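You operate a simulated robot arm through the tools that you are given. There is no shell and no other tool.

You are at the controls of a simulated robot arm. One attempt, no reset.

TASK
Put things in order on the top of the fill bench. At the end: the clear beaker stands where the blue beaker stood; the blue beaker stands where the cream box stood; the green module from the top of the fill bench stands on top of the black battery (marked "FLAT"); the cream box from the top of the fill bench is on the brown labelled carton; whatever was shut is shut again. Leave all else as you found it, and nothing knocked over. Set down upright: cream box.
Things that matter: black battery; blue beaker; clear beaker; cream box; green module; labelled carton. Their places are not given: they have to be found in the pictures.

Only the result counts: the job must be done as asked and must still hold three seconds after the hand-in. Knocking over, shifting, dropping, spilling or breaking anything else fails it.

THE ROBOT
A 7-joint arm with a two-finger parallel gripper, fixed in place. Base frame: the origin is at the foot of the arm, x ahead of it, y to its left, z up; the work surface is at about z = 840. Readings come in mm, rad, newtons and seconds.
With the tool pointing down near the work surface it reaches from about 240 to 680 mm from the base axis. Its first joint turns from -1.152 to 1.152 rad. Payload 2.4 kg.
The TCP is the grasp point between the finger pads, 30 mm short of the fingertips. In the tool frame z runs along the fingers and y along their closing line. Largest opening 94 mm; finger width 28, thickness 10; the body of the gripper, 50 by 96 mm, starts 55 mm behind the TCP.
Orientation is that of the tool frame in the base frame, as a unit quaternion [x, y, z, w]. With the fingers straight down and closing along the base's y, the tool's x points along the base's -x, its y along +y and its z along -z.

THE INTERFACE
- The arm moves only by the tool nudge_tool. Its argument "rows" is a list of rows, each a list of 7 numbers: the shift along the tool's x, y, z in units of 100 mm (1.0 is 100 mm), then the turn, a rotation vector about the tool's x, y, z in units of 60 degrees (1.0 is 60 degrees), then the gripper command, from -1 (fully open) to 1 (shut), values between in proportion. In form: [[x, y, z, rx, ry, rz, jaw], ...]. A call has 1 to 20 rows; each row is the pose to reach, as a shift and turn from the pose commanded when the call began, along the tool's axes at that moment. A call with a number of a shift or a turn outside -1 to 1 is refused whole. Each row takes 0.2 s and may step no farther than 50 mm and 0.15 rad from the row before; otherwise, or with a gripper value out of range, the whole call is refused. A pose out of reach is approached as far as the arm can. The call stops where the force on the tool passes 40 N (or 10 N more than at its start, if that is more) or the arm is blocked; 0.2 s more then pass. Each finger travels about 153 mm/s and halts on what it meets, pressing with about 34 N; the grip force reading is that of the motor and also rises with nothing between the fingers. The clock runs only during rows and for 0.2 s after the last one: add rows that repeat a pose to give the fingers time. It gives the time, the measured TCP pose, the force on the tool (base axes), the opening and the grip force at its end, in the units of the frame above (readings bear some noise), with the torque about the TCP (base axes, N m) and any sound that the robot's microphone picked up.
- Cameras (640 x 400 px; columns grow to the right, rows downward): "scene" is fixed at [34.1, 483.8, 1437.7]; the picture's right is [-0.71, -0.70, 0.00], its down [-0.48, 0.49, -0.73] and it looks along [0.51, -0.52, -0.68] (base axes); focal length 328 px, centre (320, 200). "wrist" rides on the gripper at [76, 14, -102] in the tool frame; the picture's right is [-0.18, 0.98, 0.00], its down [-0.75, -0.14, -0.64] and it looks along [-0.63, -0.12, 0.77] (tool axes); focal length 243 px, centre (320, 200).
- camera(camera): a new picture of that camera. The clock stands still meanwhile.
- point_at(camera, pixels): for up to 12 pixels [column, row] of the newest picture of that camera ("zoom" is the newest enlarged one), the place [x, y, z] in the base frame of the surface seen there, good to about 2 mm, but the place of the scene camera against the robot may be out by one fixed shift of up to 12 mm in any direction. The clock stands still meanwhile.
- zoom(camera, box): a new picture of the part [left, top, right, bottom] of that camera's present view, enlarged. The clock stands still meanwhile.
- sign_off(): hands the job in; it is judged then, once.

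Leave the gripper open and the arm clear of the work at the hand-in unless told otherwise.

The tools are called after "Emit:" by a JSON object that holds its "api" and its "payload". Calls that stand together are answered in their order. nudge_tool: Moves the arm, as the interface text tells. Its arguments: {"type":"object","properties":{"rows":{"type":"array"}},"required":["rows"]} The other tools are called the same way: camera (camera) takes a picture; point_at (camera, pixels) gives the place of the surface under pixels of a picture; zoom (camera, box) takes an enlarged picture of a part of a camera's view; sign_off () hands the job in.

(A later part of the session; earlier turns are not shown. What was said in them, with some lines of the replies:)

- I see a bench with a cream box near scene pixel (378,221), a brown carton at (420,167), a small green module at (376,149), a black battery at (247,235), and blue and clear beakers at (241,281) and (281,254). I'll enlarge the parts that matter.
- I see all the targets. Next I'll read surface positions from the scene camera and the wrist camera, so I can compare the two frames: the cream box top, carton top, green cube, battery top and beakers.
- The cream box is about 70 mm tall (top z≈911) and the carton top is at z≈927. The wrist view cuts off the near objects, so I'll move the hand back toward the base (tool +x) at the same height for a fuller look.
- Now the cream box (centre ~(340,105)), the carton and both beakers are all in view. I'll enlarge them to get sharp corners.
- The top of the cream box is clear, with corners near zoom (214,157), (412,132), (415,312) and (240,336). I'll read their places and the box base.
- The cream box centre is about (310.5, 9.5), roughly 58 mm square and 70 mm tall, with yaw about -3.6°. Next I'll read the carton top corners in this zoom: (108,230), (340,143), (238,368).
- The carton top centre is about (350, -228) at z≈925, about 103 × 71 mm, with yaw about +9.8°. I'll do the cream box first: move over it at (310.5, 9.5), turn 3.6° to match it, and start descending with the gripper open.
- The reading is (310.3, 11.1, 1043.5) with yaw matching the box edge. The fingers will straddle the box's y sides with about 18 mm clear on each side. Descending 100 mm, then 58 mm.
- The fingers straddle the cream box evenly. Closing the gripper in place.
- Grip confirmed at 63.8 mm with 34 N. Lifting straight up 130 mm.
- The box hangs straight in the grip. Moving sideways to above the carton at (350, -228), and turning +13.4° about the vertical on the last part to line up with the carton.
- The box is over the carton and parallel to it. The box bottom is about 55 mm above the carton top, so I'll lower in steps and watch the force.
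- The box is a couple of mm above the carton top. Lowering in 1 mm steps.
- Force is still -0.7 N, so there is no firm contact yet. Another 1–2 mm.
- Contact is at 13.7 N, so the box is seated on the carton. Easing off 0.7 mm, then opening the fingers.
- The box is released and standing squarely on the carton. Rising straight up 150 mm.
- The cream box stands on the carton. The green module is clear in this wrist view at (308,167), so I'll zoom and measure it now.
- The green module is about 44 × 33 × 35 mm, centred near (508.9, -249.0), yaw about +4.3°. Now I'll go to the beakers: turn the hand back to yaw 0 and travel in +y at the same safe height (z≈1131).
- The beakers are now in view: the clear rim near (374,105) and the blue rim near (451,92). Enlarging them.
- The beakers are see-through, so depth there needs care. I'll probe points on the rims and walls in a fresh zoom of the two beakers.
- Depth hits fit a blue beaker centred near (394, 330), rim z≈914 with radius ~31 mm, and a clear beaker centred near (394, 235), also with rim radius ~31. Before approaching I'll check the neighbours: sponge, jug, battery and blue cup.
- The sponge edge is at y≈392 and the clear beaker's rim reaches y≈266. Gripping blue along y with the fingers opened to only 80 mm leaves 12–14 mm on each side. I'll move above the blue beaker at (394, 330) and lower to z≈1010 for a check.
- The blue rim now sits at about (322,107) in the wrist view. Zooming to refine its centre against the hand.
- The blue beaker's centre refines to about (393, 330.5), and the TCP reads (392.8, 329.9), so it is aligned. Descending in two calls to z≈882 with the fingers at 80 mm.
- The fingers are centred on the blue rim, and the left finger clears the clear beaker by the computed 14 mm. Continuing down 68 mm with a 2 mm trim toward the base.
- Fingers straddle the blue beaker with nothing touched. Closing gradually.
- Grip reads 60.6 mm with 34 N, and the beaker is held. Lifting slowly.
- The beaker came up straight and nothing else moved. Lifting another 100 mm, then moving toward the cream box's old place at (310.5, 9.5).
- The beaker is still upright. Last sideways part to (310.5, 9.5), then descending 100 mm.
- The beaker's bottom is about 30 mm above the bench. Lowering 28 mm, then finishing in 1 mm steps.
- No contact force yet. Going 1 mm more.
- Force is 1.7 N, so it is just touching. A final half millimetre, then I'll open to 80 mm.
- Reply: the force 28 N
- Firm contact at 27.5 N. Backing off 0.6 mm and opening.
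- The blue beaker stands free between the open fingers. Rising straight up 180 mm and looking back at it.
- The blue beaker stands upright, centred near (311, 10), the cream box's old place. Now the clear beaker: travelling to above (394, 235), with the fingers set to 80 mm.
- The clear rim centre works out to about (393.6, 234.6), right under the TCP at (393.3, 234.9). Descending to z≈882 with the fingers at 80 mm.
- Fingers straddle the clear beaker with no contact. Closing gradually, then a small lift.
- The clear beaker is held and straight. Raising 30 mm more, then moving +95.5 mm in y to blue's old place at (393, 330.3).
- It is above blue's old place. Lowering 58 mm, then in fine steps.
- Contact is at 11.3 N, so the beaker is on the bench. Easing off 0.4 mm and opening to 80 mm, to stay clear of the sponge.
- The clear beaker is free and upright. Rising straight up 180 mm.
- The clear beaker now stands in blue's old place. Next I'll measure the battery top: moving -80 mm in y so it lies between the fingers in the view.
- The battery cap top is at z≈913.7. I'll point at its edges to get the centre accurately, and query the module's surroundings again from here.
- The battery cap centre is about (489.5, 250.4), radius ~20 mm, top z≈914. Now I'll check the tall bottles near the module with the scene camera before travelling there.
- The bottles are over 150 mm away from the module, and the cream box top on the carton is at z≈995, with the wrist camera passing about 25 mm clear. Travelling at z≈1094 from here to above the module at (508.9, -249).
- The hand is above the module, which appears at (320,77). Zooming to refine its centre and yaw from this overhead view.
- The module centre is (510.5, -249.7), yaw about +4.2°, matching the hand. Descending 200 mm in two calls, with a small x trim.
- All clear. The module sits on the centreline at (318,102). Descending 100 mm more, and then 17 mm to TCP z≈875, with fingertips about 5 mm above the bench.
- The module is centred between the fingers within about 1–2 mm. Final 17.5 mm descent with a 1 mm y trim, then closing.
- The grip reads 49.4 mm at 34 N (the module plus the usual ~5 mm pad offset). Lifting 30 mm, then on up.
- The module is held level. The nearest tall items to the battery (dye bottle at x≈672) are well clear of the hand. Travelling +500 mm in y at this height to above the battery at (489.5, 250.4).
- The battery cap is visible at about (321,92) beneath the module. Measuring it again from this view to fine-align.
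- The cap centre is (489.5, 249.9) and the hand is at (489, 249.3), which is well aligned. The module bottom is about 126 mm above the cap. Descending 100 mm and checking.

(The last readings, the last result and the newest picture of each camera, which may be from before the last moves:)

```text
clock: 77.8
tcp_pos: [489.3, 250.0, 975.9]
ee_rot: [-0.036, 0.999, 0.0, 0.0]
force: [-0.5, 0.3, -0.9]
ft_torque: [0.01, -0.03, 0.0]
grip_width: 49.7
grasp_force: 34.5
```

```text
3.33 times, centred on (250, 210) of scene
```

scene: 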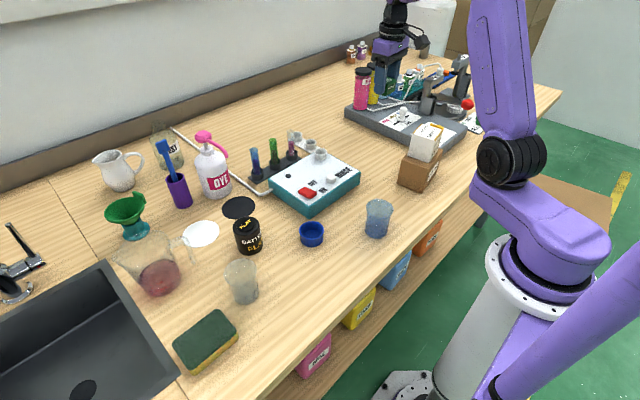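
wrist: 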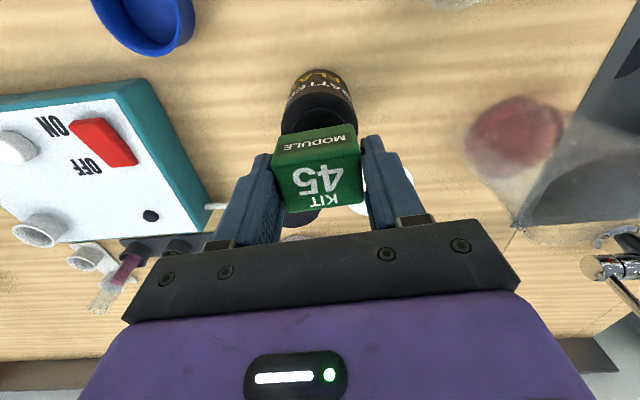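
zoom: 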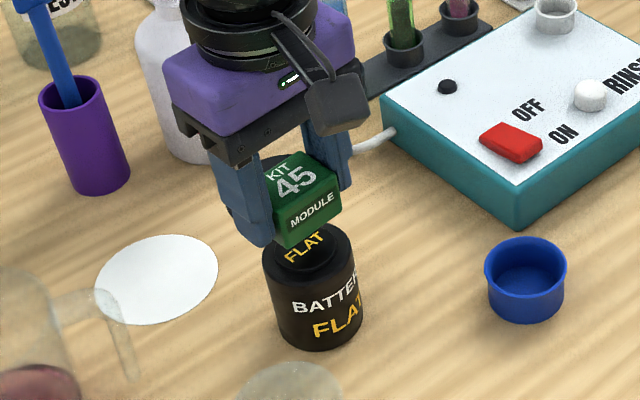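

The module is directly above the cap, with about 26 mm to go. Lowering 23 mm, then in 1 mm steps.

Emit:
{"api": "nudge_tool", "payload": {"rows": [[0, 0, 0.1, 0, 0, 0, 0.5], [0, 0, 0.18, 0, 0, 0, 0.5], [0, 0, 0.23, 0, 0, 0, 0.5], [0, 0, 0.23, 0, 0, 0, 0.5]]}}

Emit:
{"api": "zoom", "payload": {"camera": "scene", "box": [190, 150, 310, 270]}}

Emit:
{"api": "nudge_tool", "payload": {"rows": [[0, 0, 0.01, 0, 0, 0, 0.5], [0, 0, 0.02, 0, 0, 0, 0.5], [0, 0, 0.02, 0, 0, 0, 0.5]]}}

```text
clock: 78.8
tcp_pos: [490.3, 250.5, 951.8]
ee_rot: [-0.037, 0.999, 0.001, 0.0]
force: [-1.2, -0.4, -0.9]
ft_torque: [-0.02, -0.03, -0.02]
grip_width: 49.6
grasp_force: 34.4
```

```text
3.33 times, centred on (250, 210) of scene
```

zoom: 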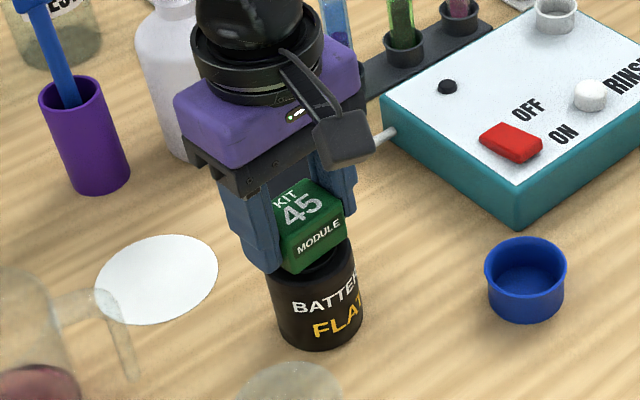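

```text
clock: 79.6
tcp_pos: [489.7, 249.9, 949.8]
ee_rot: [-0.037, 0.999, 0.0, 0.0]
force: [0.4, 0.3, -0.7]
ft_torque: [0.01, 0.01, 0.02]
grip_width: 49.6
grasp_force: 34.3
```

Still no contact force (-0.7 N). Going down another 1 mm in half-millimetre steps.

Emit:
{"api": "nudge_tool", "payload": {"rows": [[0, 0, 0.005, 0, 0, 0, 0.5], [0, 0, 0.01, 0, 0, 0, 0.5], [0, 0, 0.01, 0, 0, 0, 0.5]]}}

```text
clock: 80.4
tcp_pos: [490.3, 249.5, 948.6]
ee_rot: [-0.038, 0.999, -0.001, 0.001]
force: [-0.1, -0.1, -0.7]
ft_torque: [0.0, -0.01, 0.03]
grip_width: 49.6
grasp_force: 34.1
```

Emit:
{"api": "nudge_tool", "payload": {"rows": [[0, 0, 0.005, 0, 0, 0, 0.5], [0, 0, 0.005, 0, 0, 0, 0.5]]}}

```text
clock: 81.0
tcp_pos: [488.8, 251.9, 946.5]
ee_rot: [-0.037, 0.999, 0.0, 0.0]
force: [-0.9, 0.3, 1.1]
ft_torque: [0.01, 0.04, 0.0]
grip_width: 49.4
grasp_force: 33.7
```

Force is 1.1 N, possibly just touching. Another half millimetre to confirm.

Emit:
{"api": "nudge_tool", "payload": {"rows": [[0, 0, 0.004, 0, 0, 0, 0.5], [0, 0, 0.004, 0, 0, 0, 0.5]]}}

```text
clock: 81.6
tcp_pos: [489.9, 249.2, 949.3]
ee_rot: [-0.037, 0.999, 0.0, 0.0]
force: [-0.8, 0.0, 6.4]
ft_torque: [0.01, 0.07, 0.0]
grip_width: 49.8
grasp_force: 34.2
```

Contact confirmed at 6.4 N, so the module rests on the cap. Easing off 0.2 mm and opening gently.

Emit:
{"api": "nudge_tool", "payload": {"rows": [[0, 0, -0.002, 0, 0, 0, 0.5], [0, 0, -0.002, 0, 0, 0, 0.1], [0, 0, -0.002, 0, 0, 0, -0.2], [0, 0, -0.002, 0, 0, 0, -0.5], [0, 0, -0.002, 0, 0, 0, -0.5]]}}

Emit:
{"api": "camera", "payload": {"camera": "wrist"}}

Emit:
{"api": "zoom", "payload": {"camera": "scene", "box": [190, 150, 310, 270]}}

```text
clock: 82.8
tcp_pos: [490.3, 250.3, 948.1]
ee_rot: [-0.037, 0.999, 0.0, -0.001]
force: [0.5, 0.2, -0.2]
ft_torque: [-0.02, 0.02, 0.01]
grip_width: 70.8
grasp_force: 0.0
```

```text
taken
```

wrist: 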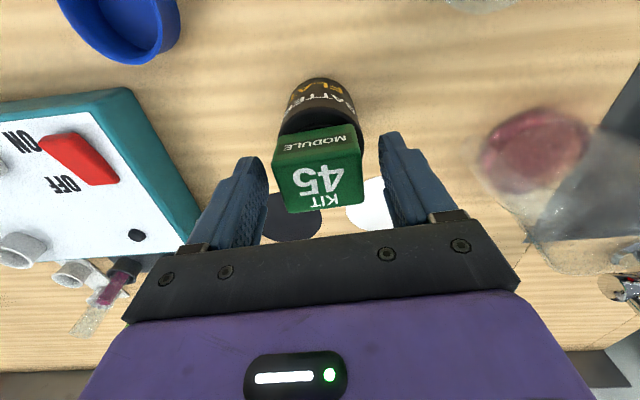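

```text
3.33 times, centred on (250, 210) of scene
```

zoom: 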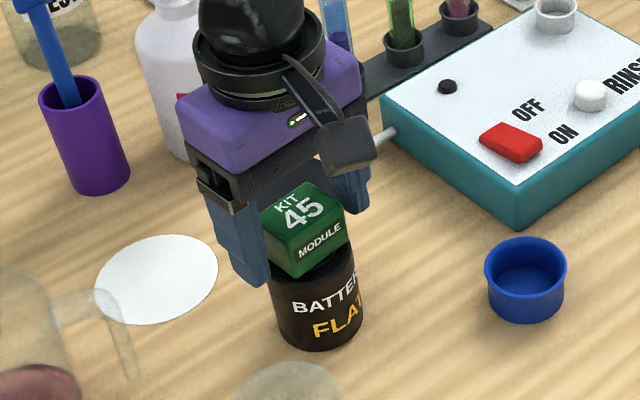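

The module sits squarely on the battery and the fingers are clear of it. Rising straight up 180 mm, then moving back toward the base.

Emit:
{"api": "nudge_tool", "payload": {"rows": [[0, 0, -0.1, 0, 0, 0, -0.5], [0, 0, -0.3, 0, 0, 0, -0.5], [0, 0, -0.55, 0, 0, 0, -0.5], [0, 0, -0.8, 0, 0, 0, -0.5], [0, 0, -1.0, 0, 0, 0, -0.5]]}}

Emit:
{"api": "nudge_tool", "payload": {"rows": [[0, 0, -0.3, 0, 0, 0, -1], [0, 0, -0.6, 0, 0, 0, -1], [0, 0, -0.8, 0, 0, 0, -1], [0, 0, -0.8, 0, 0, 0, -1]]}}

Emit:
{"api": "nudge_tool", "payload": {"rows": [[0.2, -0.2, 0, 0, 0, 0, -1], [0.45, -0.4, 0, 0, 0, 0, -1], [0.7, -0.65, 0, 0, 0, 0, -1], [1.0, -0.9, 0, 0, 0, 0, -1]]}}

Emit:
{"api": "nudge_tool", "payload": {"rows": [[0.1, -0.2, 0, 0, 0, 0, -1], [0.25, -0.5, 0, 0, 0, 0, -1], [0.4, -0.75, 0, 0, 0, 0, -1], [0.55, -1.0, 0, 0, 0, 0, -1], [0.55, -1.0, 0, 0, 0, 0, -1]]}}

Emit:
{"api": "camera", "payload": {"camera": "scene"}}

Emit:
{"api": "camera", "payload": {"camera": "wrist"}}

```text
clock: 84.0
tcp_pos: [490.5, 249.5, 1048.6]
ee_rot: [-0.037, 0.999, 0.0, 0.0]
force: [-0.7, 0.3, -0.6]
ft_torque: [-0.03, -0.02, -0.03]
grip_width: 70.2
grasp_force: 0.0
```

```text
clock: 85.0
tcp_pos: [489.4, 251.3, 1129.3]
ee_rot: [-0.037, 0.999, 0.0, 0.0]
force: [-0.9, 0.3, 0.0]
ft_torque: [0.02, 0.0, 0.03]
grip_width: 93.9
grasp_force: 0.0
```

```text
clock: 86.0
tcp_pos: [396.0, 152.1, 1128.2]
ee_rot: [-0.038, 0.999, 0.001, 0.0]
force: [-0.5, 0.3, -0.5]
ft_torque: [0.02, 0.0, 0.04]
grip_width: 94.4
grasp_force: 0.0
```

```text
clock: 87.2
tcp_pos: [348.8, 48.3, 1129.4]
ee_rot: [-0.036, 0.999, 0.001, 0.0]
force: [-0.1, -0.5, -1.1]
ft_torque: [-0.01, 0.01, 0.04]
grip_width: 94.0
grasp_force: 0.0
```

```text
taken
```

scene: 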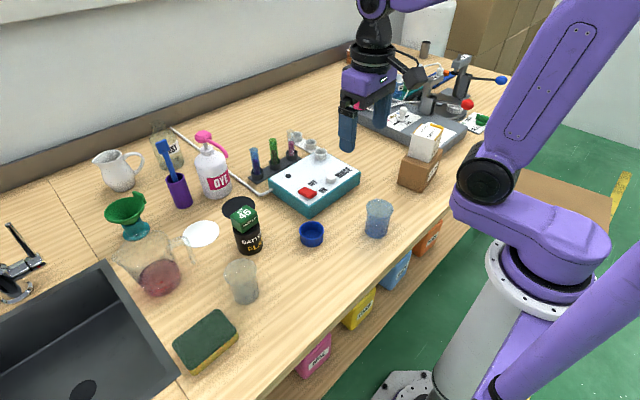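

```text
taken
```

wrist: 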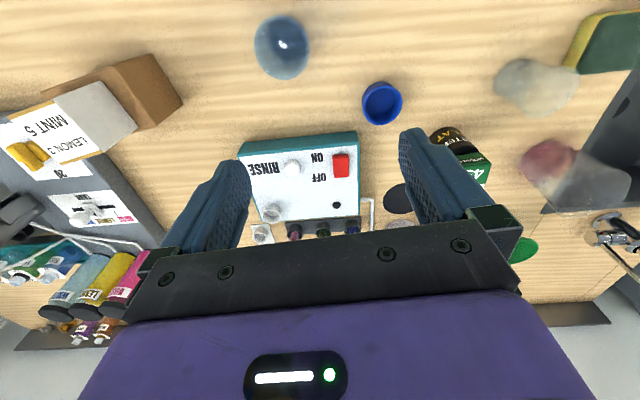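

Everything is placed. A last close look at the module on the battery, the beakers, and the cream box on the carton before hand-in.

Emit:
{"api": "zoom", "payload": {"camera": "scene", "box": [200, 180, 360, 320]}}

Emit:
{"api": "zoom", "payload": {"camera": "scene", "box": [340, 100, 500, 250]}}

Emit:
{"api": "zoom", "payload": {"camera": "wrist", "box": [0, 30, 320, 200]}}

```text
2.86 times, centred on (280, 250) of scene
```

zoom: 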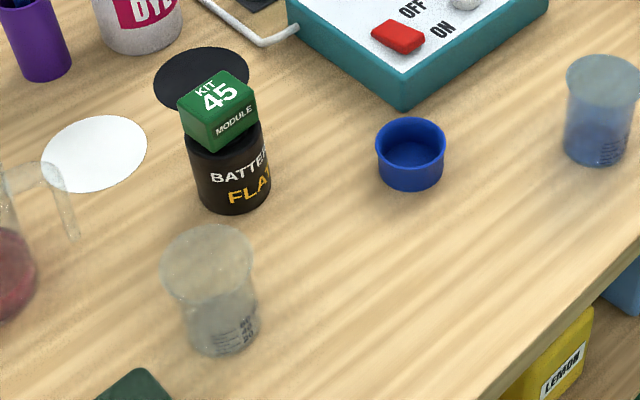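

```text
2.67 times, centred on (420, 175) of scene
```

zoom: 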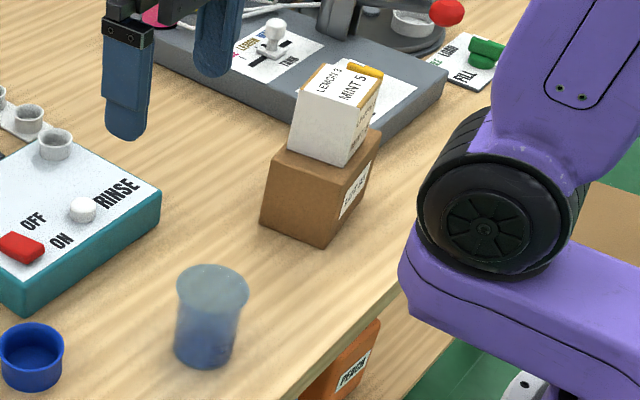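

```text
2.00 times, centred on (160, 115) of wrist
```

zoom: 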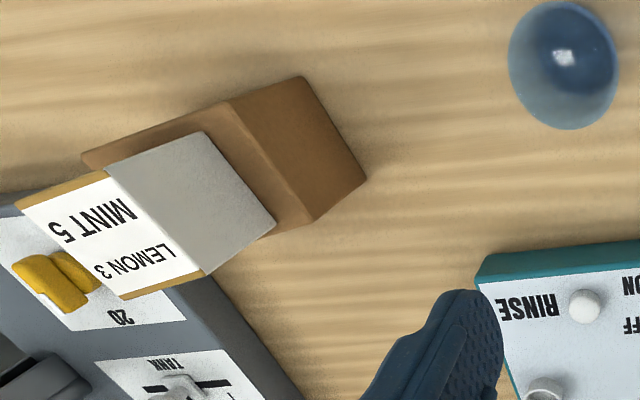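

All four placements hold: the clear beaker is in blue's old place, the blue beaker is in the cream box's old place, the module is on the FLAT battery, and the cream box is upright on the LOT 95 carton. Nothing was opened, so nothing needs shutting. The gripper is open and clear at z≈1129. Handing in.

Emit:
{"api": "sign_off", "payload": {}}

```text
The job is handed in.
```

I finished the job and handed it in. My last pictures showed everything where you asked, but the hand-in gave no verdict.

- **Clear beaker:** it stands upright where the blue beaker stood, near (393, 330).
- **Blue beaker:** it stands upright where the cream box stood, near (311, 10).
- **Green module:** it sits level on top of the black battery marked "FLAT".
- **Cream box:** it stands upright on the brown carton labelled "LOT 95", lined up with it.

I opened nothing, so there was nothing to shut again. In the pictures nothing else looked moved or knocked over. The gripper is open, and the arm is about 290 mm above the bench.
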